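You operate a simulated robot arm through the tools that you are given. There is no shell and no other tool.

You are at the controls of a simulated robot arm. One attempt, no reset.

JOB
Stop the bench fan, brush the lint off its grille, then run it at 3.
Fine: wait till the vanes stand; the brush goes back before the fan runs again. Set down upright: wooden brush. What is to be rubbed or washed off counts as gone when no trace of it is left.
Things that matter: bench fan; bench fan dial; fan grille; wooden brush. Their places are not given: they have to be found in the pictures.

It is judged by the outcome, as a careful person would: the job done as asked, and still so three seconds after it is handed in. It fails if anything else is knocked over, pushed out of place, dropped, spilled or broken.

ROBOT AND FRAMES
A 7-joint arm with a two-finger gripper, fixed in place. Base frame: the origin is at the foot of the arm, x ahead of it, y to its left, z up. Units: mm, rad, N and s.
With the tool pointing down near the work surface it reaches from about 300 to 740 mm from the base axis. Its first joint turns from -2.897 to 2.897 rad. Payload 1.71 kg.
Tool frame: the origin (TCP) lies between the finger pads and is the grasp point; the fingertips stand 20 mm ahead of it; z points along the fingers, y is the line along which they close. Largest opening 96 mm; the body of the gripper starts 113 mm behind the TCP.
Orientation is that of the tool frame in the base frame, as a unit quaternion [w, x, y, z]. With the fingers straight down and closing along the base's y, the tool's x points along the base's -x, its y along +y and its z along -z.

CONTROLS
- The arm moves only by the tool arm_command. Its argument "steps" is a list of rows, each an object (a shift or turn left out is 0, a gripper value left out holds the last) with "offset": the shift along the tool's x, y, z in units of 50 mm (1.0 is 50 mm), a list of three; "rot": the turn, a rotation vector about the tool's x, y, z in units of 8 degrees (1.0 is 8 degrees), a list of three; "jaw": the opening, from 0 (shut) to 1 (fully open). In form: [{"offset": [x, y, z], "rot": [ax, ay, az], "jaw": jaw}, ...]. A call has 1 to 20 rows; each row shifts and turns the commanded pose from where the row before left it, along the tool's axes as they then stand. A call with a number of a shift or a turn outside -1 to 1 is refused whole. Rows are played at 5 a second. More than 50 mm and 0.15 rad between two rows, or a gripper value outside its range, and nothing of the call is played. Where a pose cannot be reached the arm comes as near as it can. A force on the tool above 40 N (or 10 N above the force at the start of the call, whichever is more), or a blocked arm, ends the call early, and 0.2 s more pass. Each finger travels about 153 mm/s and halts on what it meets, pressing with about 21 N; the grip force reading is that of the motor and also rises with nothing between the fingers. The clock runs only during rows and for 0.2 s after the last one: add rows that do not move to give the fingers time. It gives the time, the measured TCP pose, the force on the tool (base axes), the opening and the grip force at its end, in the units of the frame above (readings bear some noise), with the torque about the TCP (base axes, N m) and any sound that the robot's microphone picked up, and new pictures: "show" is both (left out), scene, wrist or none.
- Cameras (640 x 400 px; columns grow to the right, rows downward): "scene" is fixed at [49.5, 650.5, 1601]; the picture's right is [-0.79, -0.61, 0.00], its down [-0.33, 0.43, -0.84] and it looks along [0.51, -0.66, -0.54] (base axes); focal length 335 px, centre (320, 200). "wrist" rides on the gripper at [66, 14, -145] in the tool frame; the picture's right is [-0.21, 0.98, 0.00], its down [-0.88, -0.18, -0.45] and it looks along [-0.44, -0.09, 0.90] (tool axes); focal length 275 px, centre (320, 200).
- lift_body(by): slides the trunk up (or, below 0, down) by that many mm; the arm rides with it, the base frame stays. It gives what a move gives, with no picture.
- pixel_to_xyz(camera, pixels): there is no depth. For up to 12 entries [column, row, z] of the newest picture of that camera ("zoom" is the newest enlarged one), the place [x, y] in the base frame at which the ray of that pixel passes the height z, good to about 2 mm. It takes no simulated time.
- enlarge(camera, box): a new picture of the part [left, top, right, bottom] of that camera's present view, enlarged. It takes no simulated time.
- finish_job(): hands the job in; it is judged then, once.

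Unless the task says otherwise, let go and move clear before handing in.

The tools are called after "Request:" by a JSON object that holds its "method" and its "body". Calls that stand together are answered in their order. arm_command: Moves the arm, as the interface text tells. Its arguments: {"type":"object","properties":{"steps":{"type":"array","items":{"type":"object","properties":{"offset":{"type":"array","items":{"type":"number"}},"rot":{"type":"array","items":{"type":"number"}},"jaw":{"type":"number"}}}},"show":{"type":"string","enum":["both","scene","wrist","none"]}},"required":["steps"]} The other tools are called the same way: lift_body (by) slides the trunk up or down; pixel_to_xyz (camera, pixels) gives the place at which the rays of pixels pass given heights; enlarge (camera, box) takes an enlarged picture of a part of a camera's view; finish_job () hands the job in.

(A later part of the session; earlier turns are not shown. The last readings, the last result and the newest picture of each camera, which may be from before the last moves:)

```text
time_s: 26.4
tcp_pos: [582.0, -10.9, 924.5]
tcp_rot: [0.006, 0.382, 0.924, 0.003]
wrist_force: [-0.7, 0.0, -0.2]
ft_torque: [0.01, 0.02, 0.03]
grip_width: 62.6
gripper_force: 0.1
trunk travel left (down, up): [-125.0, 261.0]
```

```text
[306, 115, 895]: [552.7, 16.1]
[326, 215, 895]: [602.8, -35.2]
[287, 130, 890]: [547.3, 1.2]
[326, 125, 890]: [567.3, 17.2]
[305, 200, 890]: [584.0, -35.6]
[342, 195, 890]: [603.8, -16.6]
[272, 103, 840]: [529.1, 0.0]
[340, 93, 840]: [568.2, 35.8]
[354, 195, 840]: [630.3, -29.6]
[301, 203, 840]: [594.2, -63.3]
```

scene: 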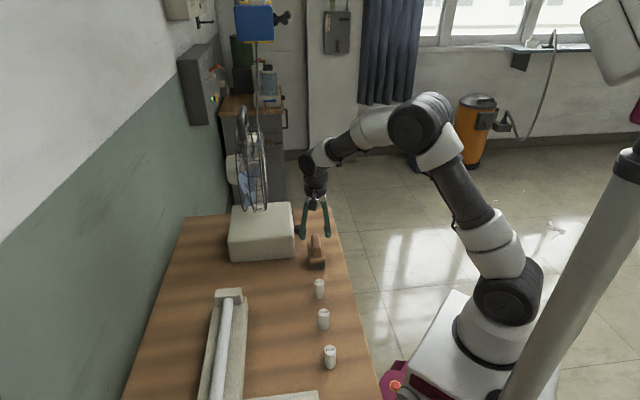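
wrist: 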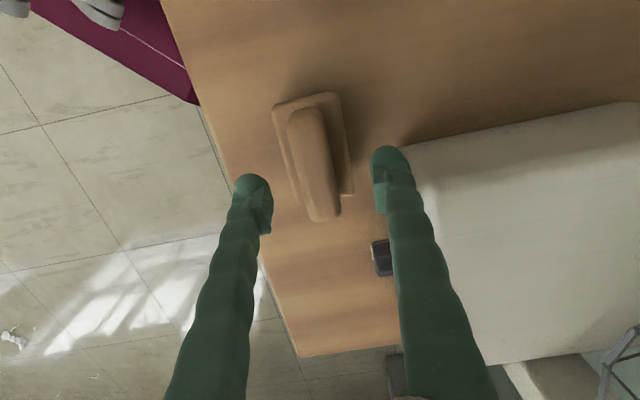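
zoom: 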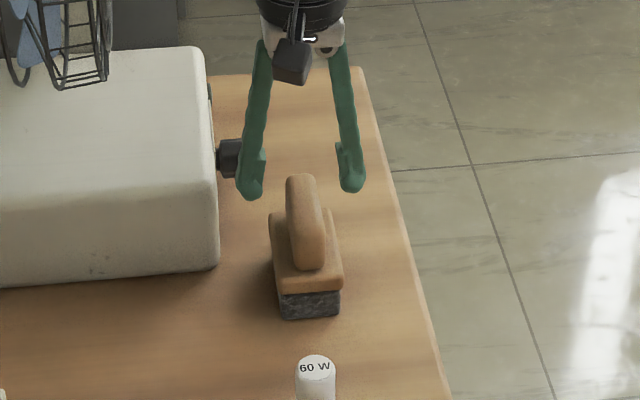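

The handle centre is (577,-9), within a few mm of the TCP. I'll correct by that small offset, descend to z≈880 and close on the handle.

Request:
{"method": "arm_command", "body": {"steps": [{"offset": [0.09, -0.04, 0.44]}, {"offset": [0, 0, 0.46]}, {}, {"jaw": 0.0}, {}, {}]}}

Request:
{"method": "enlarge", "body": {"camera": "scene", "box": [270, 190, 370, 290]}}

```text
time_s: 27.8
tcp_pos: [575.4, -7.5, 877.3]
tcp_rot: [0.008, 0.382, 0.924, 0.003]
wrist_force: [0.2, -0.1, -0.1]
ft_torque: [-0.03, -0.02, -0.04]
grip_width: 25.0
gripper_force: 21.0
trunk travel left (down, up): [-125.0, 261.0]
```

scene: 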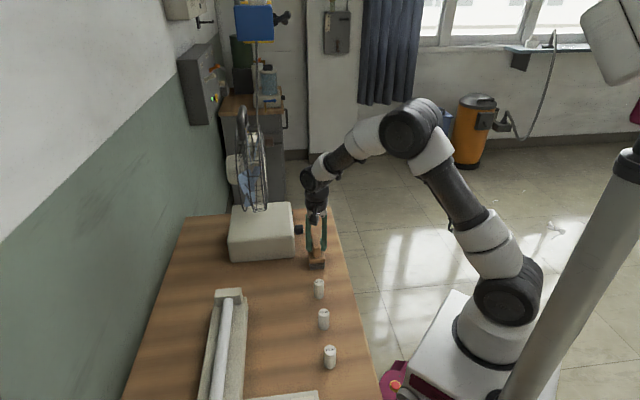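
wrist: 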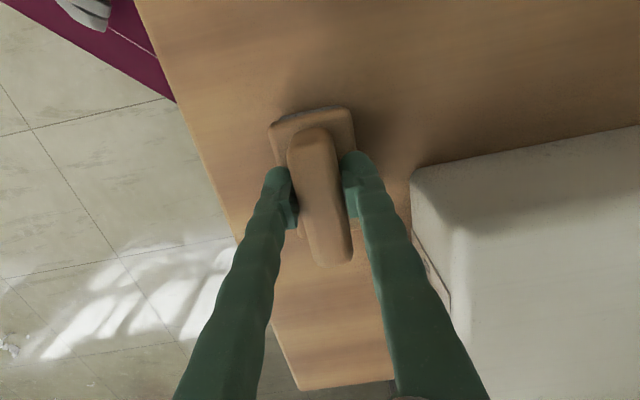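

```text
4.00 times, centred on (320, 240) of scene
```

zoom: 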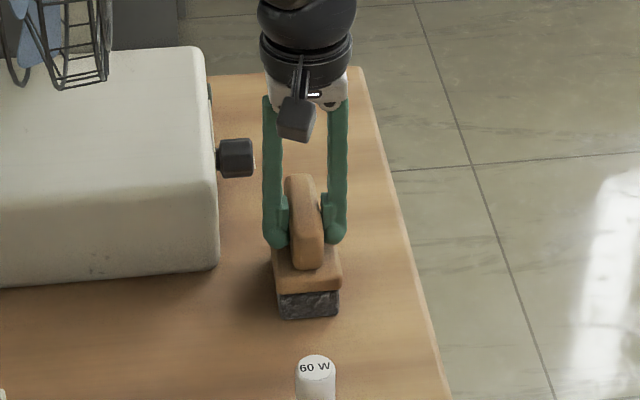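

The brush handle is gripped at 25 mm with the TCP at (575.4,-7.5,877.3), the pose I'll return it to. I'll lift it straight up 135 mm, then swing the tool forward so the bristles face the grille.

Request:
{"method": "arm_command", "body": {"steps": [{"offset": [0, 0, -0.6]}, {"offset": [0, 0, -0.8]}, {"offset": [0, 0, -0.8]}, {"offset": [0, 0, -0.5]}, {"rot": [-0.95, 0, 0]}, {"rot": [-0.95, 0, 0]}, {"rot": [-0.95, 0, 0]}, {"rot": [-0.95, 0, 0]}, {"rot": [-0.95, 0, 0]}, {"rot": [-0.95, 0, 0]}, {"rot": [-0.95, 0, 0]}, {"rot": [-0.95, 0, 0]}, {"rot": [-0.95, 0, 0]}, {"rot": [-0.95, 0, 0]}, {"rot": [-0.95, 0, 0]}, {"rot": [-0.8, 0, 0]}, {}]}}

```text
time_s: 31.4
tcp_pos: [572.4, -10.6, 1012.5]
tcp_rot: [0.275, 0.265, 0.651, 0.656]
wrist_force: [-0.3, -0.2, -1.9]
ft_torque: [-0.03, -0.01, -0.03]
grip_width: 25.0
gripper_force: 21.4
trunk travel left (down, up): [-125.0, 261.0]
```

scene: 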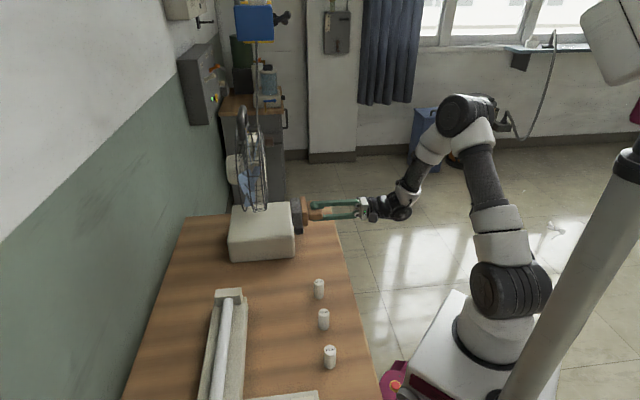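
wrist: 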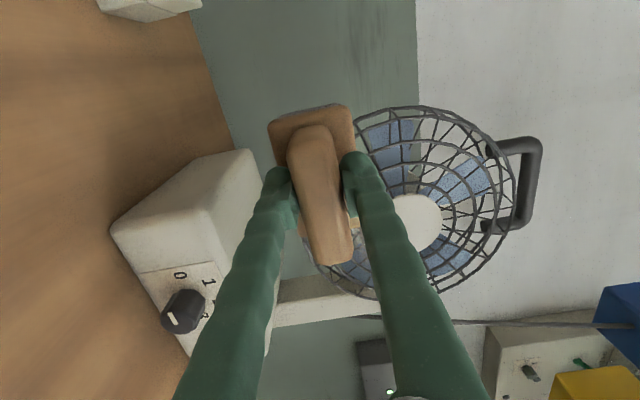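

The bristles now face the grille (tool z ≈ (0.706,0.708,0.01)), but the brush hides the lint from this spot. I'll slide to the fan's right, holding the same distance, so the wrist camera can see it.

Request:
{"method": "arm_command", "body": {"steps": [{"offset": [-0.828, 0.112, 0]}, {"offset": [-0.828, 0.112, 0]}, {"offset": [-0.828, 0.112, 0]}, {"offset": [-0.828, 0.112, 0]}, {"offset": [-0.828, 0.112, 0]}, {}]}}

Request:
{"method": "enlarge", "body": {"camera": "wrist", "box": [220, 0, 440, 140]}}

Request:
{"method": "enlarge", "body": {"camera": "scene", "box": [215, 110, 355, 230]}}

```text
time_s: 32.8
tcp_pos: [718.4, -156.8, 1044.3]
tcp_rot: [0.276, 0.265, 0.652, 0.655]
wrist_force: [0.8, -0.3, -1.6]
ft_torque: [-0.06, 0.05, 0.01]
grip_width: 25.1
gripper_force: 21.2
trunk travel left (down, up): [-125.0, 261.0]
```

scene: 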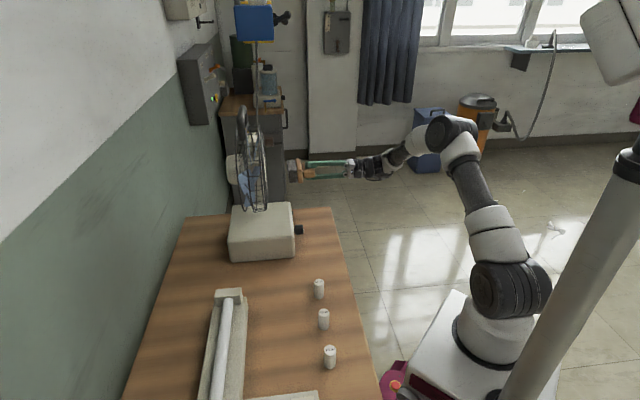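
wrist: 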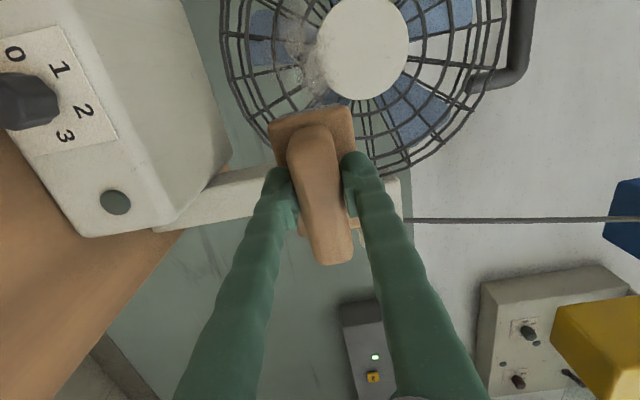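

```text
2.86 times, centred on (330, 70) of wrist
```

zoom: 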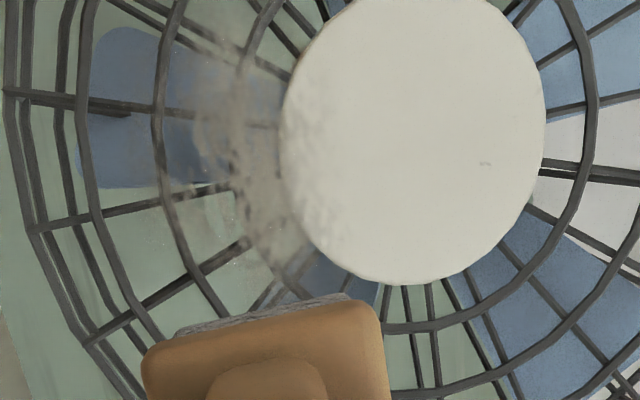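

```text
3.33 times, centred on (285, 170) of scene
```

zoom: 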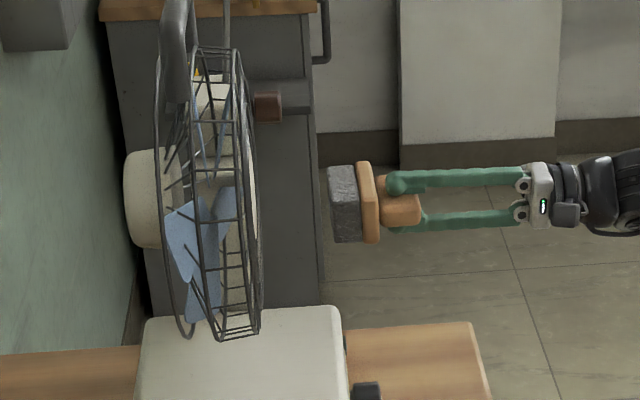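

The lint shows clearly at wrist (285–330, 20–95): a patch about 80 mm wide by 55 mm tall just below the hub, overlapping the hub's lower edge. I'll check the grille's front depth and the bristle face with side-on scene rays.

Request:
{"method": "pixel_to_xyz", "body": {"camera": "scene", "pixels": [[267.6, 174.5, 1050], [267.6, 174.5, 1070], [267.6, 174.5, 1090], [287.4, 160.1, 1060], [287.4, 160.1, 1070], [287.4, 160.1, 1080], [288.5, 182.5, 1010], [288.5, 182.5, 1020], [288.5, 182.5, 1030], [267.6, 190, 1020], [267.6, 190, 1040], [267.6, 190, 1060]]}}

Request:
{"method": "enlarge", "body": {"camera": "scene", "box": [235, 120, 305, 220]}}

```text
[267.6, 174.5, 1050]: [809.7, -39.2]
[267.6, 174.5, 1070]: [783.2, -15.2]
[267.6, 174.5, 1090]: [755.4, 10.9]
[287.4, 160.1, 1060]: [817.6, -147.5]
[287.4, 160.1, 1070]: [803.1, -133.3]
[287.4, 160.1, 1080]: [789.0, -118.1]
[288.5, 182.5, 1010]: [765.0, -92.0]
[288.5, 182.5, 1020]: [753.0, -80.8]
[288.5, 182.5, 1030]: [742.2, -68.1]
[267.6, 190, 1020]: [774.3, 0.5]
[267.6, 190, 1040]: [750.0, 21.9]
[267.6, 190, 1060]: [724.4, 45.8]
```

```text
4.00 times, centred on (270, 170) of scene
```

zoom: 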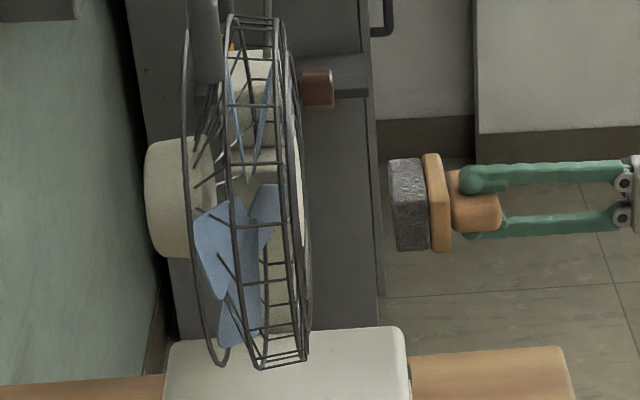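

The bristle face is at n≈474 and the grille's foremost bars at n≈543, about 70 mm ahead. I'll centre the brush on the lint, advance 50 mm, and then look at the gap.

Request:
{"method": "arm_command", "body": {"steps": [{"offset": [0.72, 0, 0]}, {"offset": [0.72, 0, 0]}, {"offset": [0, 0, 0.5]}, {"offset": [0, 0, 0.5]}, {}]}}

Request:
{"method": "enlarge", "body": {"camera": "scene", "box": [235, 120, 305, 220]}}

Request:
{"method": "enlarge", "body": {"camera": "wrist", "box": [220, 40, 460, 200]}}

```text
time_s: 34.0
tcp_pos: [703.2, -69.3, 1043.0]
tcp_rot: [0.274, 0.266, 0.652, 0.655]
wrist_force: [0.4, 0.5, -0.6]
ft_torque: [-0.02, 0.03, 0.0]
grip_width: 25.2
gripper_force: 21.0
trunk travel left (down, up): [-125.0, 261.0]
```

scene: 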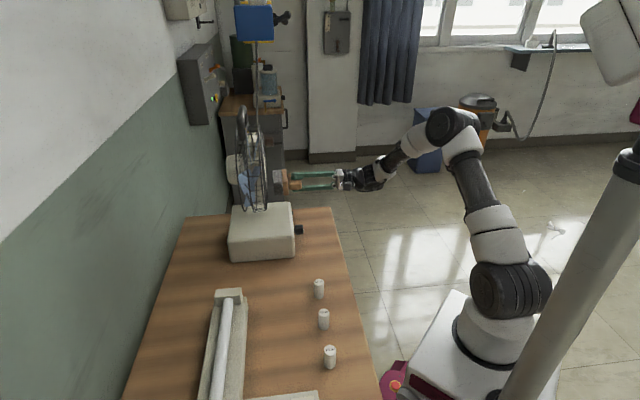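
wrist: 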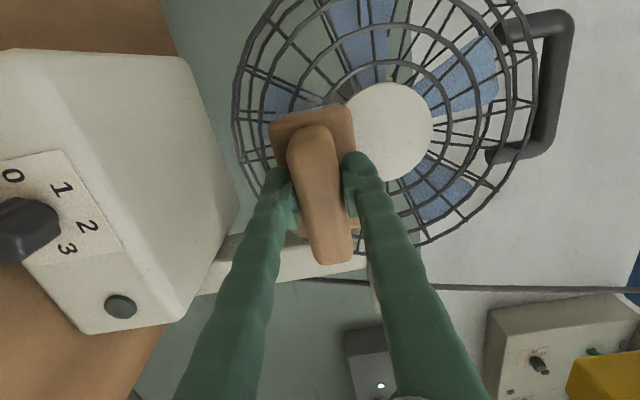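

```text
4.00 times, centred on (270, 170) of scene
```

zoom: 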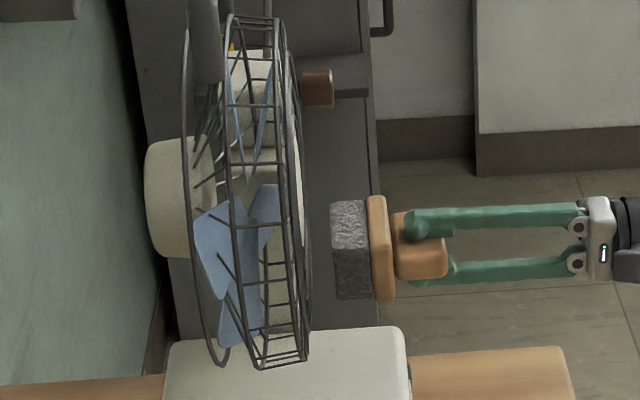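

```text
2.50 times, centred on (340, 120) of wrist
```

zoom: 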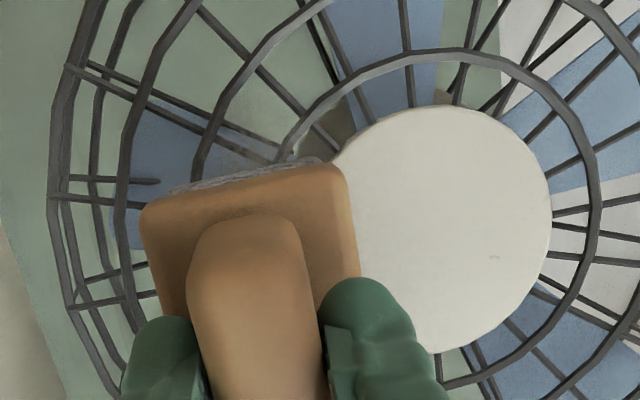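

The vanes are unchanged since t=20 s, so they are standing. The scene zoom leaves about 19 mm between bristles and bars. I'll creep forward 14 mm and read the force.

Request:
{"method": "arm_command", "body": {"steps": [{"offset": [0, 0, 0.14]}, {"offset": [0, 0, 0.14]}, {}], "show": "none"}}

Request:
{"method": "arm_command", "body": {"steps": [{"offset": [0, 0, 0.05]}, {}], "show": "none"}}

Request:
{"method": "enlarge", "body": {"camera": "scene", "box": [235, 120, 305, 220]}}

```text
time_s: 34.8
tcp_pos: [713.4, -60.5, 1042.5]
tcp_rot: [0.275, 0.266, 0.651, 0.655]
wrist_force: [0.6, -0.4, -1.2]
ft_torque: [-0.03, 0.08, 0.02]
grip_width: 25.0
gripper_force: 20.9
trunk travel left (down, up): [-125.0, 261.0]
```

```text
time_s: 35.4
tcp_pos: [715.5, -58.5, 1042.8]
tcp_rot: [0.276, 0.266, 0.652, 0.655]
wrist_force: [-0.6, 1.3, -1.6]
ft_torque: [-0.02, 0.0, 0.02]
grip_width: 24.9
gripper_force: 21.2
trunk travel left (down, up): [-125.0, 261.0]
```

```text
4.00 times, centred on (270, 170) of scene
```

zoom: 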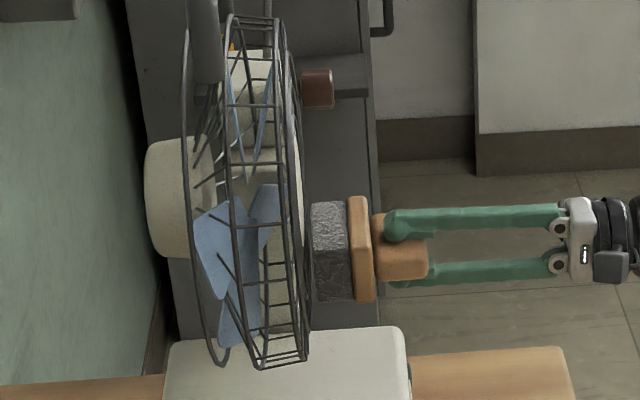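

No contact force yet (about 1 N noise), and the bristles look about 2–3 mm short of the bars. I'll advance in 2 mm steps, reading the force each time.

Request:
{"method": "arm_command", "body": {"steps": [{"offset": [0, 0, 0.04]}, {}], "show": "none"}}

Request:
{"method": "arm_command", "body": {"steps": [{"offset": [0, 0, 0.04]}, {}], "show": "none"}}

Request:
{"method": "enlarge", "body": {"camera": "scene", "box": [235, 120, 305, 220]}}

```text
time_s: 36.0
tcp_pos: [715.6, -57.5, 1040.7]
tcp_rot: [0.275, 0.267, 0.652, 0.654]
wrist_force: [0.4, 1.0, -1.1]
ft_torque: [-0.04, 0.01, 0.0]
grip_width: 25.1
gripper_force: 21.1
trunk travel left (down, up): [-125.0, 261.0]
```

```text
time_s: 36.6
tcp_pos: [716.8, -54.6, 1043.5]
tcp_rot: [0.275, 0.266, 0.652, 0.655]
wrist_force: [0.0, 1.0, -0.6]
ft_torque: [0.03, 0.01, 0.01]
grip_width: 25.1
gripper_force: 20.5
trunk travel left (down, up): [-125.0, 261.0]
```

```text
4.00 times, centred on (270, 170) of scene
```

zoom: 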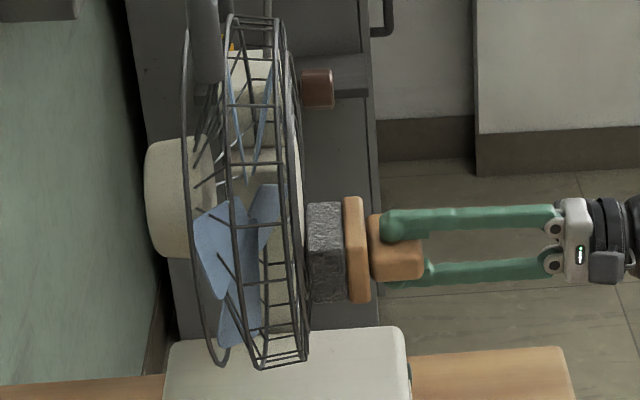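

Still no contact, with the TCP at n≈468. I'll keep creeping forward 2 mm at a time.

Request:
{"method": "arm_command", "body": {"steps": [{"offset": [0, 0, 0.04]}, {}], "show": "none"}}

Request:
{"method": "arm_command", "body": {"steps": [{"offset": [0, 0, 0.04]}, {}], "show": "none"}}

Request:
{"method": "enlarge", "body": {"camera": "scene", "box": [235, 120, 305, 220]}}

Request:
{"method": "enlarge", "body": {"camera": "wrist", "box": [220, 40, 460, 200]}}

```text
time_s: 37.2
tcp_pos: [719.9, -54.8, 1043.2]
tcp_rot: [0.275, 0.267, 0.652, 0.655]
wrist_force: [-3.1, -0.9, -1.8]
ft_torque: [0.04, 0.04, -0.09]
grip_width: 25.3
gripper_force: 21.0
trunk travel left (down, up): [-125.0, 261.0]
```

```text
time_s: 37.8
tcp_pos: [718.6, -53.5, 1042.6]
tcp_rot: [0.275, 0.267, 0.651, 0.655]
wrist_force: [-11.3, -8.1, -6.0]
ft_torque: [-0.01, 0.14, -0.38]
grip_width: 25.1
gripper_force: 21.2
trunk travel left (down, up): [-125.0, 261.0]
```

```text
4.00 times, centred on (270, 170) of scene
```

zoom: 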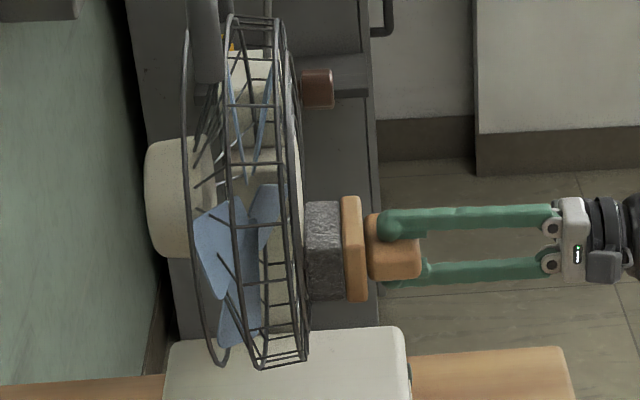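

```text
2.50 times, centred on (340, 120) of wrist
```

zoom: 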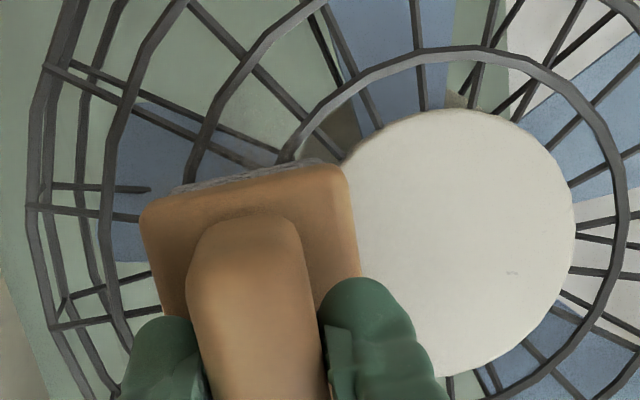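

Contact is now about 14 N, mostly on the hub's lower rim, which is firm. I'll ease off 1 mm to keep it light and make the first strokes down and up over the lint.

Request:
{"method": "arm_command", "body": {"steps": [{"offset": [0, 0, -0.02]}, {"offset": [0, -0.2, 0]}, {"offset": [0, -0.2, 0]}, {"offset": [0, -0.2, 0]}, {"offset": [0, 0.2, 0]}, {"offset": [0, 0.2, 0]}, {"offset": [0, 0.2, 0]}, {"offset": [0, 0.2, 0]}, {"offset": [0, 0.2, 0]}, {"offset": [0, -0.2, 0]}, {"offset": [0, -0.2, 0]}, {"offset": [0, -0.2, 0]}, {"offset": [0, -0.2, 0]}, {"offset": [0, -0.2, 0]}, {}]}}

Request:
{"method": "enlarge", "body": {"camera": "scene", "box": [235, 120, 305, 220]}}

Request:
{"method": "enlarge", "body": {"camera": "wrist", "box": [220, 40, 460, 200]}}

```text
time_s: 41.0
tcp_pos: [719.7, -54.5, 1014.4]
tcp_rot: [0.276, 0.265, 0.651, 0.656]
wrist_force: [-7.1, -8.1, 1.8]
ft_torque: [-0.02, -0.01, 0.02]
grip_width: 24.8
gripper_force: 20.4
trunk travel left (down, up): [-125.0, 261.0]
```

scene: 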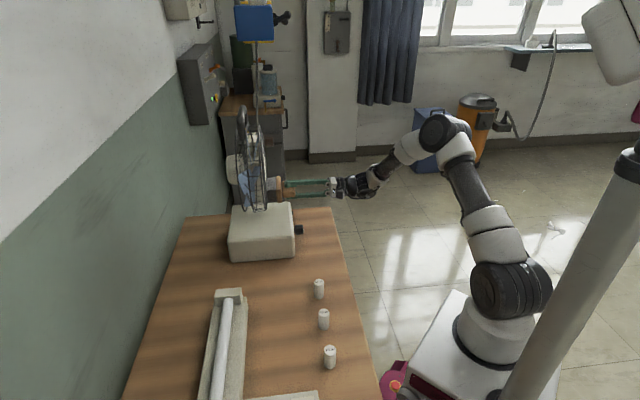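
wrist: 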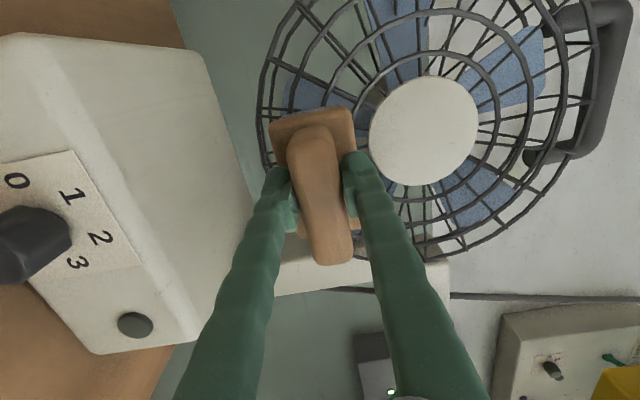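

```text
4.00 times, centred on (270, 170) of scene
```

zoom: 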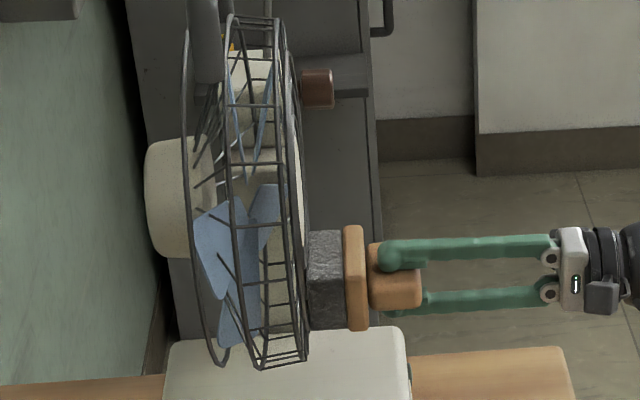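

```text
2.50 times, centred on (340, 120) of wrist
```

zoom: 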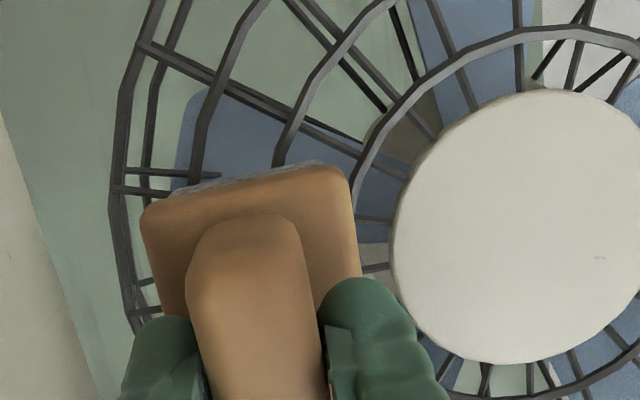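

The hub's lower edge already looks clean here and contact is about 10 N on the bars. I'll ease slightly and make more strokes shifted to the left and right of the first ones.

Request:
{"method": "arm_command", "body": {"steps": [{"offset": [0, 0, -0.01]}, {"offset": [0.2, 0, 0]}, {"offset": [0.2, 0, 0]}, {"offset": [0, 0.2, 0]}, {"offset": [0, 0.2, 0]}, {"offset": [0, 0.2, 0]}, {"offset": [0, 0.2, 0]}, {"offset": [0, 0.2, 0]}, {"offset": [-0.2, 0, 0]}, {"offset": [-0.2, 0, 0]}, {"offset": [-0.2, 0, 0]}, {"offset": [-0.2, 0, 0]}, {"offset": [0, -0.2, 0]}, {"offset": [0, -0.2, 0]}, {"offset": [0, -0.2, 0]}, {"offset": [0, -0.2, 0]}, {"offset": [0, -0.2, 0]}, {}]}}

Request:
{"method": "enlarge", "body": {"camera": "wrist", "box": [220, 0, 460, 160]}}

```text
time_s: 44.8
tcp_pos: [733.7, -67.5, 1013.3]
tcp_rot: [0.276, 0.265, 0.652, 0.655]
wrist_force: [0.4, -1.0, -1.6]
ft_torque: [-0.04, 0.06, 0.0]
grip_width: 24.9
gripper_force: 20.8
trunk travel left (down, up): [-125.0, 261.0]
```

scene: 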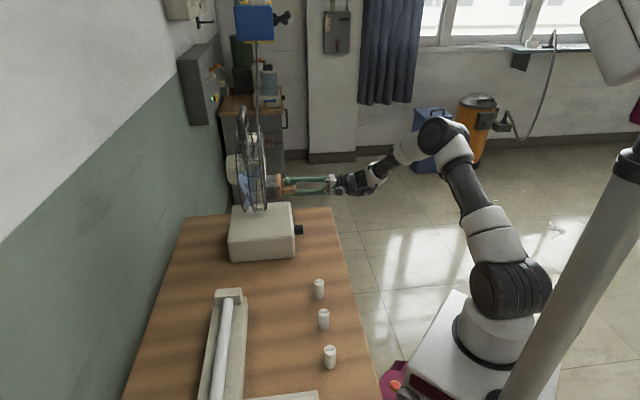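
wrist: 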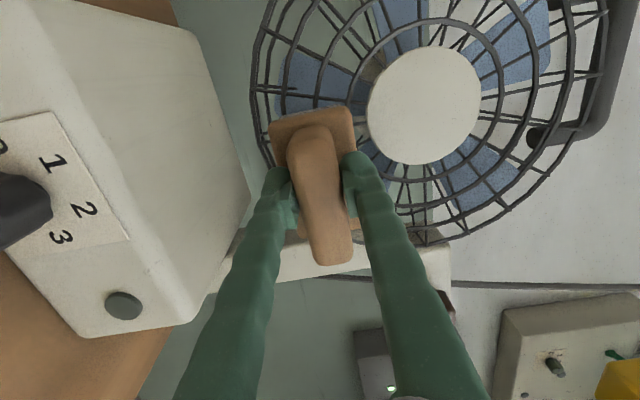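

```text
2.50 times, centred on (340, 80) of wrist
```

zoom: 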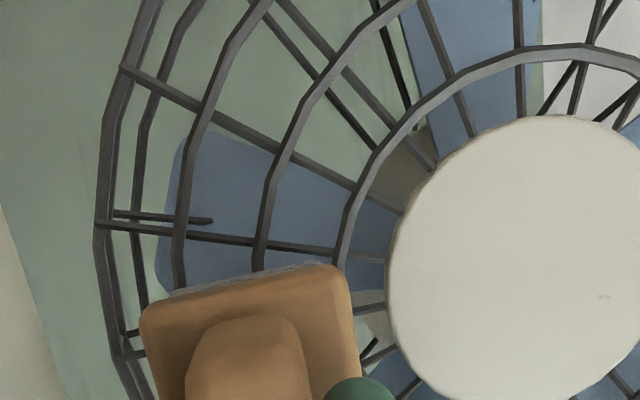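

The visible grille looks clean. I'll back off 60 mm and slide right again to inspect the whole lint area.

Request:
{"method": "arm_command", "body": {"steps": [{"offset": [0, 0, -0.6]}, {"offset": [0, 0, -0.8]}, {"offset": [-0.5, 0.3, 0]}, {"offset": [-0.6, 0.3, 0]}, {}]}}

Request:
{"method": "enlarge", "body": {"camera": "wrist", "box": [220, 0, 440, 140]}}

```text
time_s: 46.0
tcp_pos: [724.6, -155.7, 1042.9]
tcp_rot: [0.274, 0.266, 0.652, 0.655]
wrist_force: [-0.5, -0.1, -0.8]
ft_torque: [-0.03, 0.01, -0.01]
grip_width: 24.9
gripper_force: 20.5
trunk travel left (down, up): [-125.0, 261.0]
```

scene: 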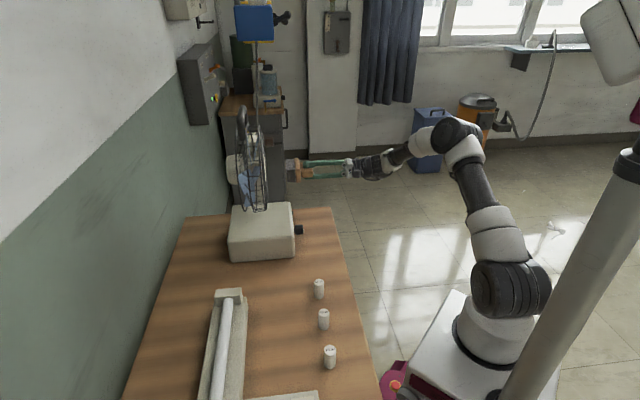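
wrist: 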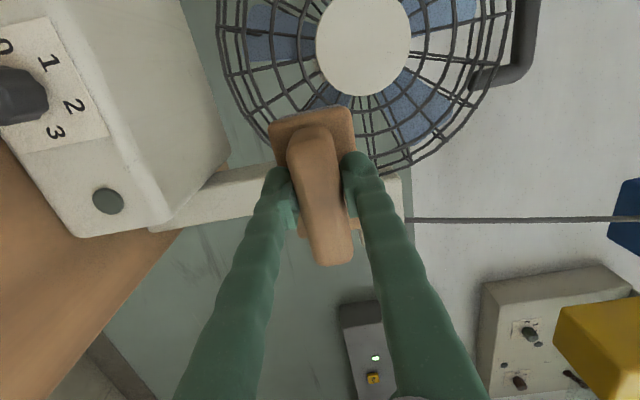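

```text
2.86 times, centred on (330, 70) of wrist
```

zoom: 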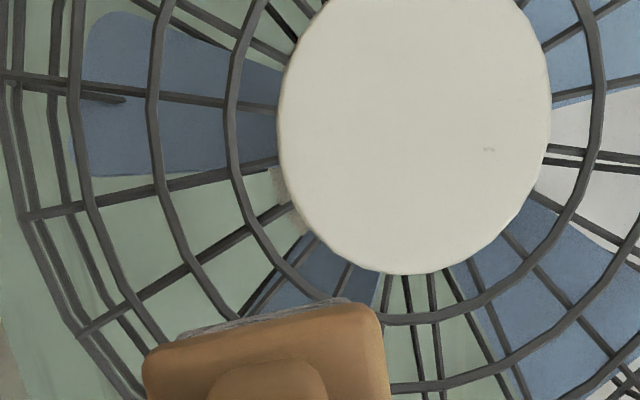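

No trace is visible in the former lint area (zoom (190–320, 60–280)), but the frame clips part of the grille. I'll back off and lower the hand for a full view before putting the brush away.

Request:
{"method": "arm_command", "body": {"steps": [{"offset": [0, 0, -0.8]}, {"offset": [0, 0, -0.8]}, {"offset": [0.5, -0.8, 0]}, {"offset": [0.5, -0.8, 0]}, {}]}}

Request:
{"method": "enlarge", "body": {"camera": "wrist", "box": [310, 0, 530, 140]}}

Request:
{"method": "enlarge", "body": {"camera": "wrist", "box": [330, 20, 450, 110]}}

```text
time_s: 47.2
tcp_pos: [634.2, -178.3, 962.8]
tcp_rot: [0.274, 0.265, 0.651, 0.656]
wrist_force: [0.3, 0.4, -1.2]
ft_torque: [-0.03, 0.04, 0.01]
grip_width: 24.7
gripper_force: 21.1
trunk travel left (down, up): [-125.0, 261.0]
```

scene: 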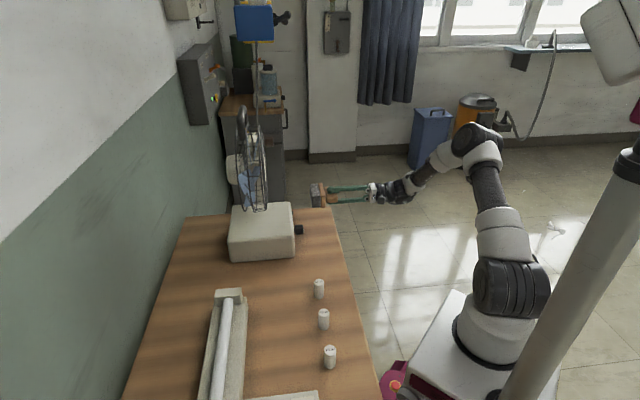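
wrist: 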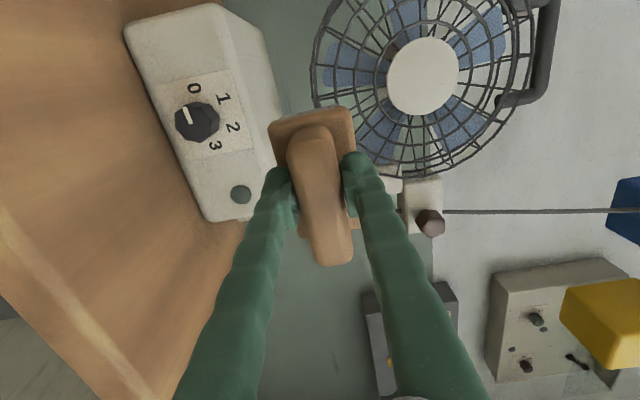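

```text
2.86 times, centred on (420, 70) of wrist
```

zoom: 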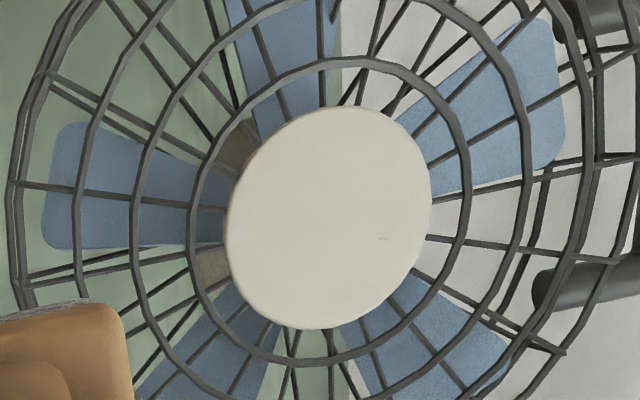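

```text
4.44 times, centred on (390, 65) of wrist
```

zoom: 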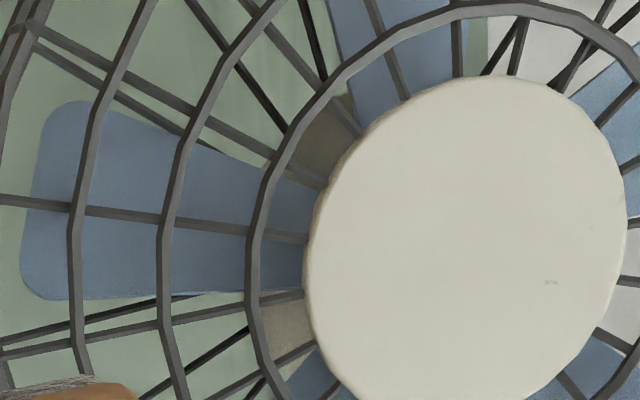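

The whole grille and hub look clean in this full view; the beige seen between the vanes is the motor housing behind. Now I'll take the brush back above its spot and swing it upright again.

Request:
{"method": "arm_command", "body": {"steps": [{"offset": [0.81, 0.25, 0.38]}, {"offset": [0.81, 0.25, 0.38]}, {"offset": [0.81, 0.25, 0.38]}, {"offset": [0.81, 0.25, 0.38]}, {"rot": [0.95, 0, 0]}, {"rot": [0.95, 0, 0]}, {"rot": [0.95, 0, 0]}, {"rot": [0.95, 0, 0]}, {"rot": [0.95, 0, 0]}, {"rot": [0.95, 0, 0]}, {"rot": [0.95, 0, 0]}, {"rot": [0.95, 0, 0]}, {"rot": [0.95, 0, 0]}, {"rot": [0.95, 0, 0]}, {"rot": [0.95, 0, 0]}, {"rot": [0.8, 0, 0]}, {}]}}

Request:
{"method": "enlarge", "body": {"camera": "scene", "box": [270, 190, 370, 290]}}

```text
time_s: 50.8
tcp_pos: [569.5, -8.3, 1010.5]
tcp_rot: [0.007, 0.383, 0.924, 0.002]
wrist_force: [-0.2, 0.7, -0.7]
ft_torque: [-0.02, 0.01, 0.02]
grip_width: 24.9
gripper_force: 21.1
trunk travel left (down, up): [-125.0, 261.0]
```

scene: 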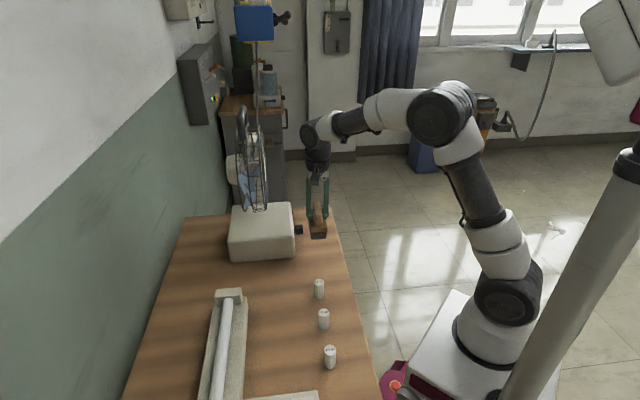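
wrist: 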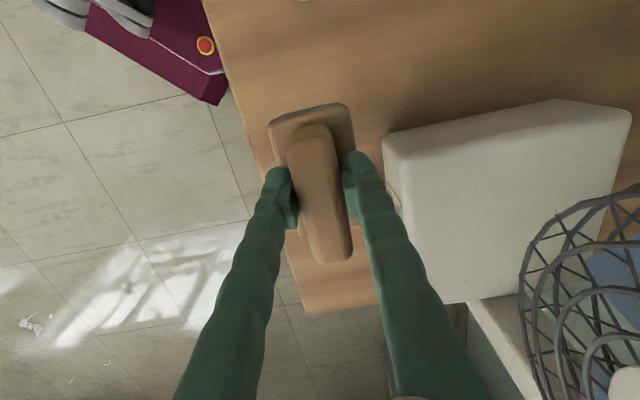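

```text
4.00 times, centred on (320, 240) of scene
```

zoom: 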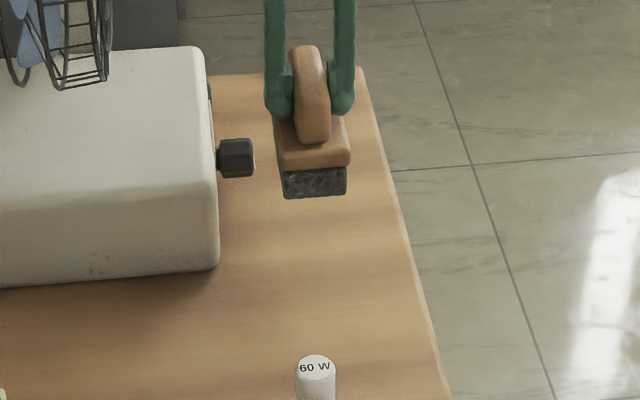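

The brush is upright over its spot with the TCP at (569.5,-8.3,1010.5). I'll shift the few mm back to the original position and descend to about 7 mm above the table.

Request:
{"method": "arm_command", "body": {"steps": [{"offset": [-0.04, 0.07, 0.5]}, {"offset": [0, 0, 0.8]}, {"offset": [0, 0, 0.8]}, {"offset": [0, 0, 0.4]}, {}]}}

Request:
{"method": "enlarge", "body": {"camera": "scene", "box": [270, 190, 370, 290]}}

```text
time_s: 52.0
tcp_pos: [577.1, -7.9, 886.3]
tcp_rot: [0.007, 0.383, 0.924, 0.003]
wrist_force: [-1.0, 0.6, -1.8]
ft_torque: [-0.01, 0.0, 0.0]
grip_width: 24.8
gripper_force: 20.7
trunk travel left (down, up): [-125.0, 261.0]
```

scene: 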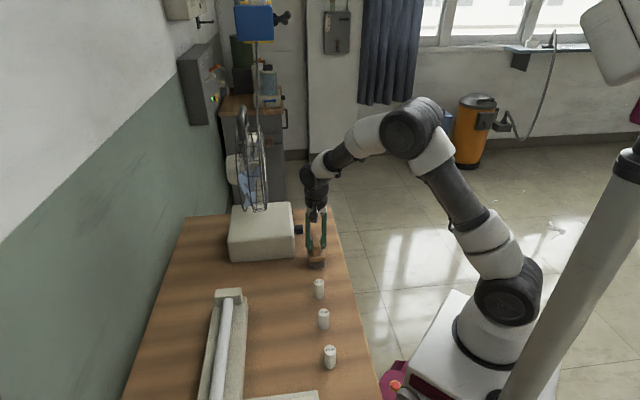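
wrist: 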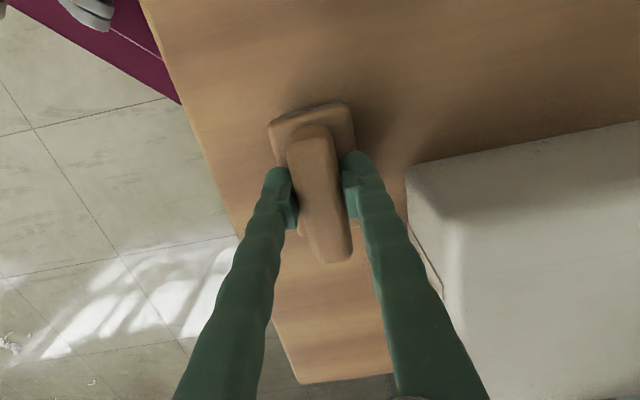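

```text
4.00 times, centred on (320, 240) of scene
```

zoom: 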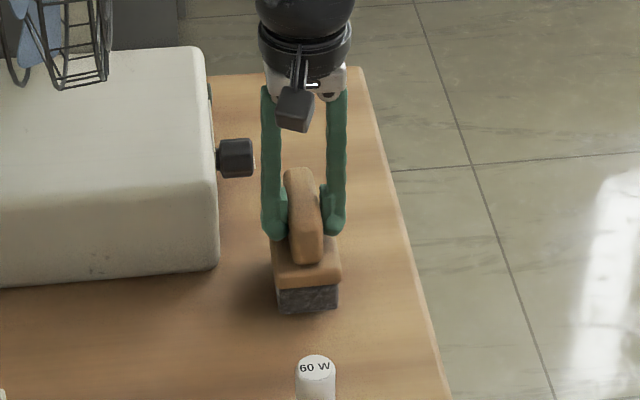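

The TCP is 9 mm above the set-down height and lined up. I'll lower in small steps and watch the vertical force for table contact.

Request:
{"method": "arm_command", "body": {"steps": [{"offset": [0, 0, 0.12]}, {}], "show": "none"}}

Request:
{"method": "arm_command", "body": {"steps": [{"offset": [0, 0, 0.04]}, {}], "show": "none"}}

```text
time_s: 52.6
tcp_pos: [576.6, -7.5, 880.1]
tcp_rot: [0.007, 0.383, 0.924, 0.003]
wrist_force: [-0.2, 0.5, -1.6]
ft_torque: [-0.02, 0.01, -0.04]
grip_width: 24.9
gripper_force: 20.7
trunk travel left (down, up): [-125.0, 261.0]
```

```text
time_s: 53.2
tcp_pos: [577.9, -7.9, 879.7]
tcp_rot: [0.007, 0.383, 0.924, 0.004]
wrist_force: [-0.7, -0.7, 5.6]
ft_torque: [0.22, 0.16, 0.0]
grip_width: 24.9
gripper_force: 21.2
trunk travel left (down, up): [-125.0, 261.0]
```

Contact: Fz is +5.6 N, with a torque showing the near end of the brush touching first, so it is slightly tilted in the grip. I'll rotate the tool about 2° about its y to level it, then ease down.

Request:
{"method": "arm_command", "body": {"steps": [{"rot": [0, 0.25, 0]}, {}], "show": "none"}}

Request:
{"method": "arm_command", "body": {"steps": [{"offset": [0, 0, 0.02]}, {}], "show": "both"}}

Request:
{"method": "enlarge", "body": {"camera": "scene", "box": [290, 220, 340, 280]}}

```text
time_s: 53.8
tcp_pos: [577.0, -7.8, 878.8]
tcp_rot: [-0.008, 0.383, 0.924, 0.011]
wrist_force: [1.8, -2.3, 7.1]
ft_torque: [-0.38, -0.43, 0.0]
grip_width: 24.8
gripper_force: 20.6
trunk travel left (down, up): [-125.0, 261.0]
```

```text
time_s: 54.4
tcp_pos: [577.9, -7.9, 879.0]
tcp_rot: [-0.009, 0.383, 0.924, 0.011]
wrist_force: [2.5, -0.2, 13.1]
ft_torque: [0.04, -0.02, -0.06]
grip_width: 25.1
gripper_force: 20.8
trunk travel left (down, up): [-125.0, 261.0]
```

scene: 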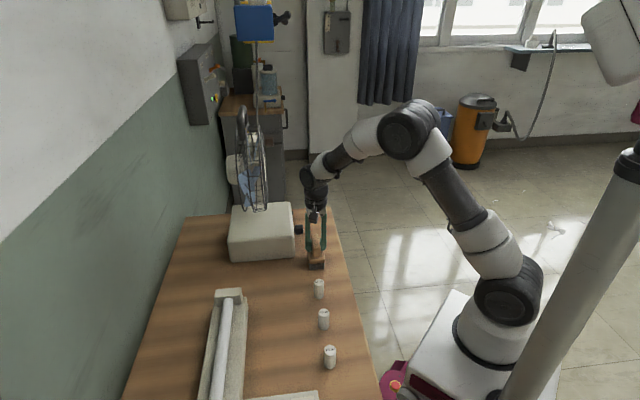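
wrist: 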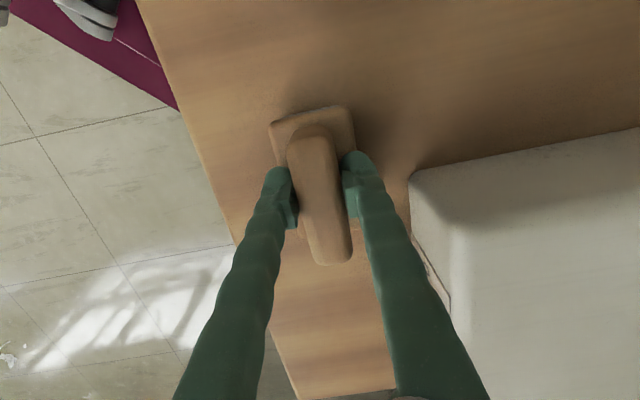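

```text
6.67 times, centred on (315, 250) of scene
```

zoom: 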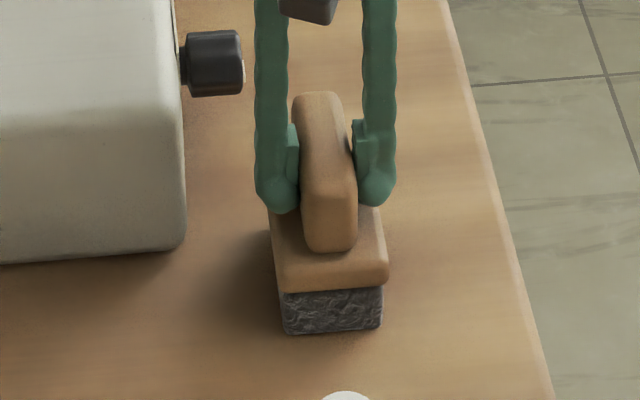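

The torque is now near zero with 13 N down, so the brush sits flat. I'll ease up 1 mm, open, and lift straight clear.

Request:
{"method": "arm_command", "body": {"steps": [{"offset": [0, 0, -0.02]}, {}, {"jaw": 0.65}, {}, {}, {"offset": [0, 0, -0.4]}, {"offset": [0, 0, -0.8]}, {"offset": [0, 0, -0.8]}, {"offset": [0, 0, -0.8]}, {"rot": [0, -0.25, 0]}, {}]}}

Request:
{"method": "enlarge", "body": {"camera": "scene", "box": [270, 200, 350, 290]}}

Request:
{"method": "enlarge", "body": {"camera": "wrist", "box": [220, 100, 460, 260]}}

```text
time_s: 56.8
tcp_pos: [578.0, -12.7, 1016.3]
tcp_rot: [0.007, 0.383, 0.924, 0.003]
wrist_force: [0.5, -0.1, 0.2]
ft_torque: [0.03, 0.03, 0.0]
grip_width: 62.4
gripper_force: 0.0
trunk travel left (down, up): [-125.0, 261.0]
```

scene: 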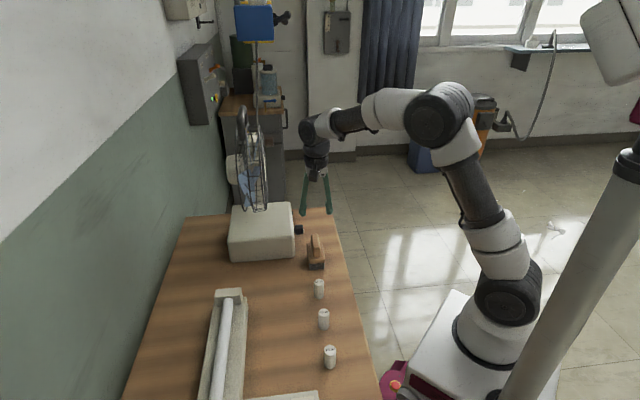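
wrist: 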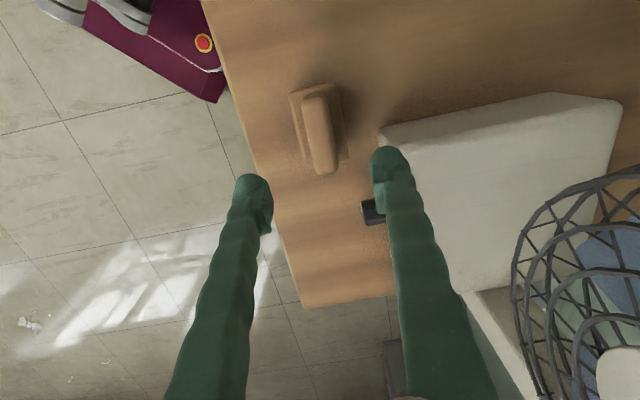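

```text
4.44 times, centred on (310, 245) of scene
```

zoom: 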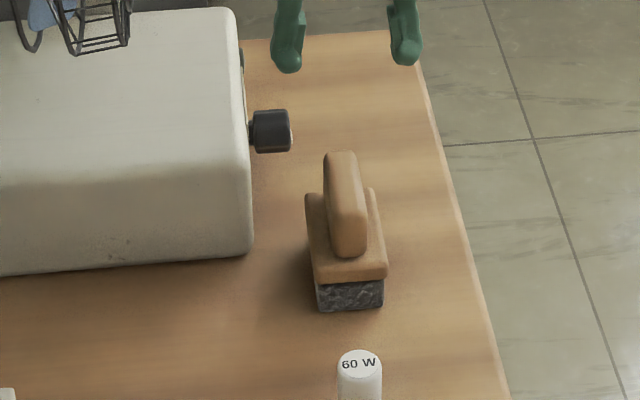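

```text
2.50 times, centred on (340, 180) of wrist
```

zoom: 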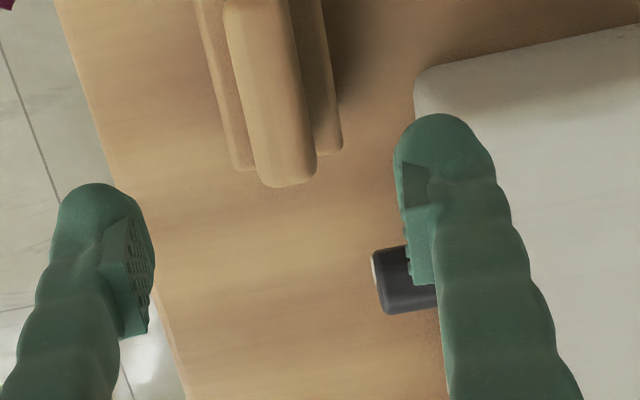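

The brush stands upright in its original spot (scene zoom (345,230)). Now I'll move clear of it and turn the hand back toward the dial.

Request:
{"method": "arm_command", "body": {"steps": [{"offset": [-0.58, -0.45, 0]}, {"offset": [-0.58, -0.45, 0]}, {"offset": [-0.58, -0.45, 0]}, {"offset": [-0.58, -0.45, 0]}, {"rot": [0, 0, -0.9375]}, {"rot": [0, 0, -0.9375]}, {"rot": [0, 0, -0.9375]}, {"rot": [0, 0, -0.9375]}, {"rot": [0, 0, -0.9375]}, {"rot": [0, 0, -0.9375]}, {"rot": [0, 0, -0.9375]}, {"rot": [0, 0, -0.9375]}, {"rot": [0, 0, -0.9375]}, {"rot": [0, 0, -0.9375]}, {"rot": [0, 0, -0.9375]}, {"rot": [0, 0, -0.9375]}], "show": "none"}}

Request:
{"method": "arm_command", "body": {"steps": [{"rot": [0, -1, 0]}, {"rot": [0, -1, 0]}, {"rot": [0, -1, 0]}, {"rot": [0, -1, 0]}, {"rot": [0, -1, 0]}, {"rot": [0, -1, 0]}, {"rot": [0, -1, 0]}, {"rot": [0, -1, 0]}, {}]}}

Request:
{"method": "enlarge", "body": {"camera": "wrist", "box": [240, 150, 420, 370]}}

```text
time_s: 60.2
tcp_pos: [595.3, -157.5, 1019.2]
tcp_rot: [0.006, -0.384, 0.923, -0.004]
wrist_force: [-0.3, -0.2, -0.6]
ft_torque: [-0.02, -0.01, 0.0]
grip_width: 62.4
gripper_force: 0.1
trunk travel left (down, up): [-125.0, 261.0]
```

```text
time_s: 62.2
tcp_pos: [597.0, -157.0, 1018.6]
tcp_rot: [0.495, -0.326, 0.78, 0.2]
wrist_force: [0.3, -0.9, -0.1]
ft_torque: [0.01, -0.02, 0.03]
grip_width: 62.3
gripper_force: 0.1
trunk travel left (down, up): [-125.0, 261.0]
```

scene: 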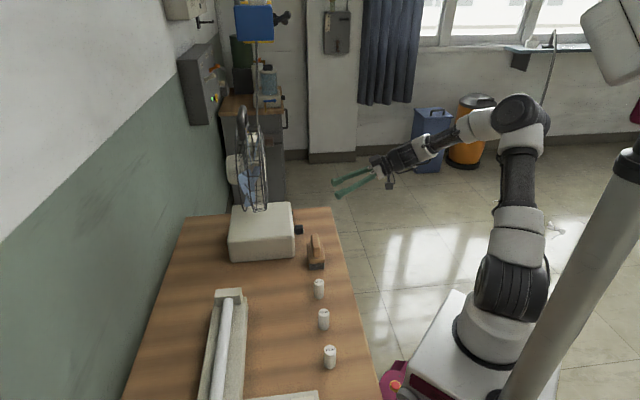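
wrist: 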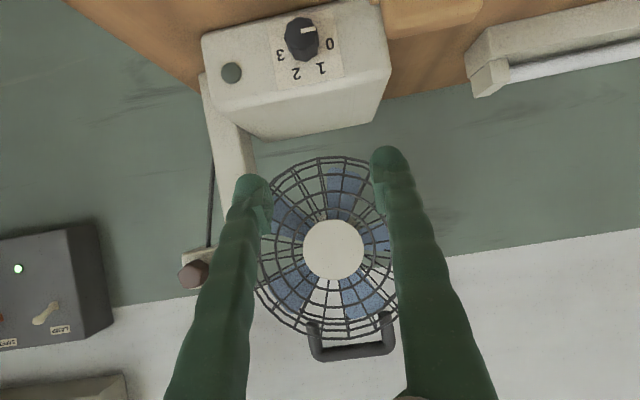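

```text
1.82 times, centred on (330, 260) of wrist
```

zoom: 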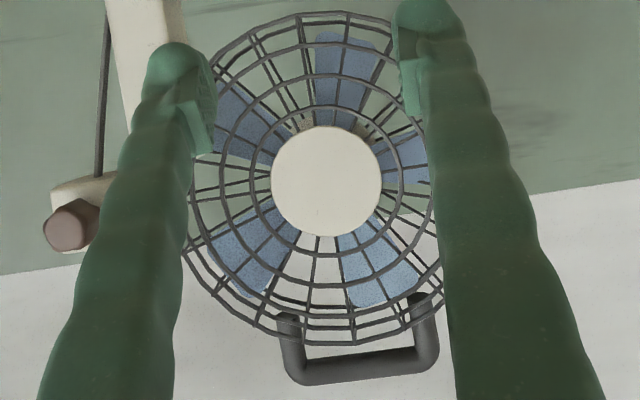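

From the earlier viewpoint the lint band below the hub is gone. I'll zoom closer on that spot to rule out any residue before approaching the dial.

Request:
{"method": "enlarge", "body": {"camera": "wrist", "box": [290, 180, 390, 250]}}

Request:
{"method": "enlarge", "body": {"camera": "wrist", "box": [230, 0, 400, 100]}}

```text
5.71 times, centred on (340, 215) of wrist
```

zoom: 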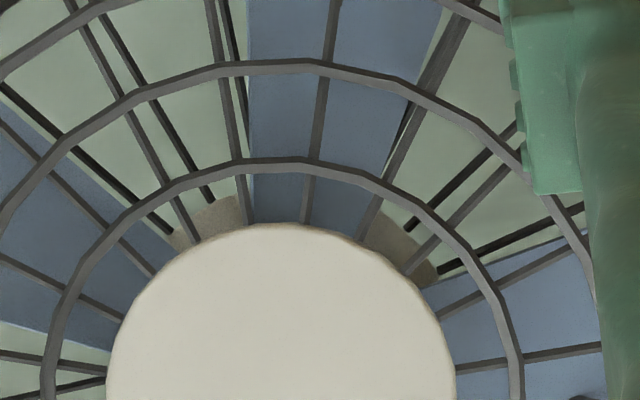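

```text
3.76 times, centred on (315, 50) of wrist
```

zoom: 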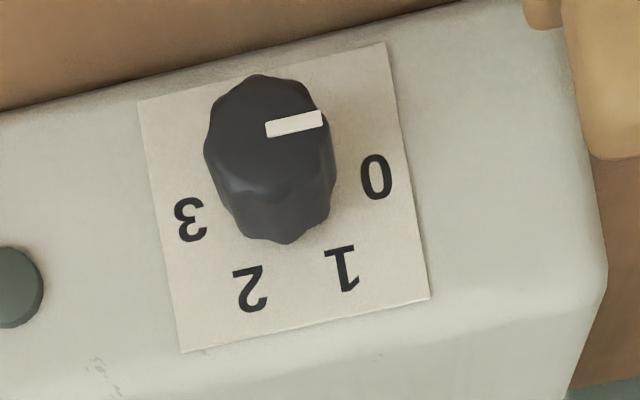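

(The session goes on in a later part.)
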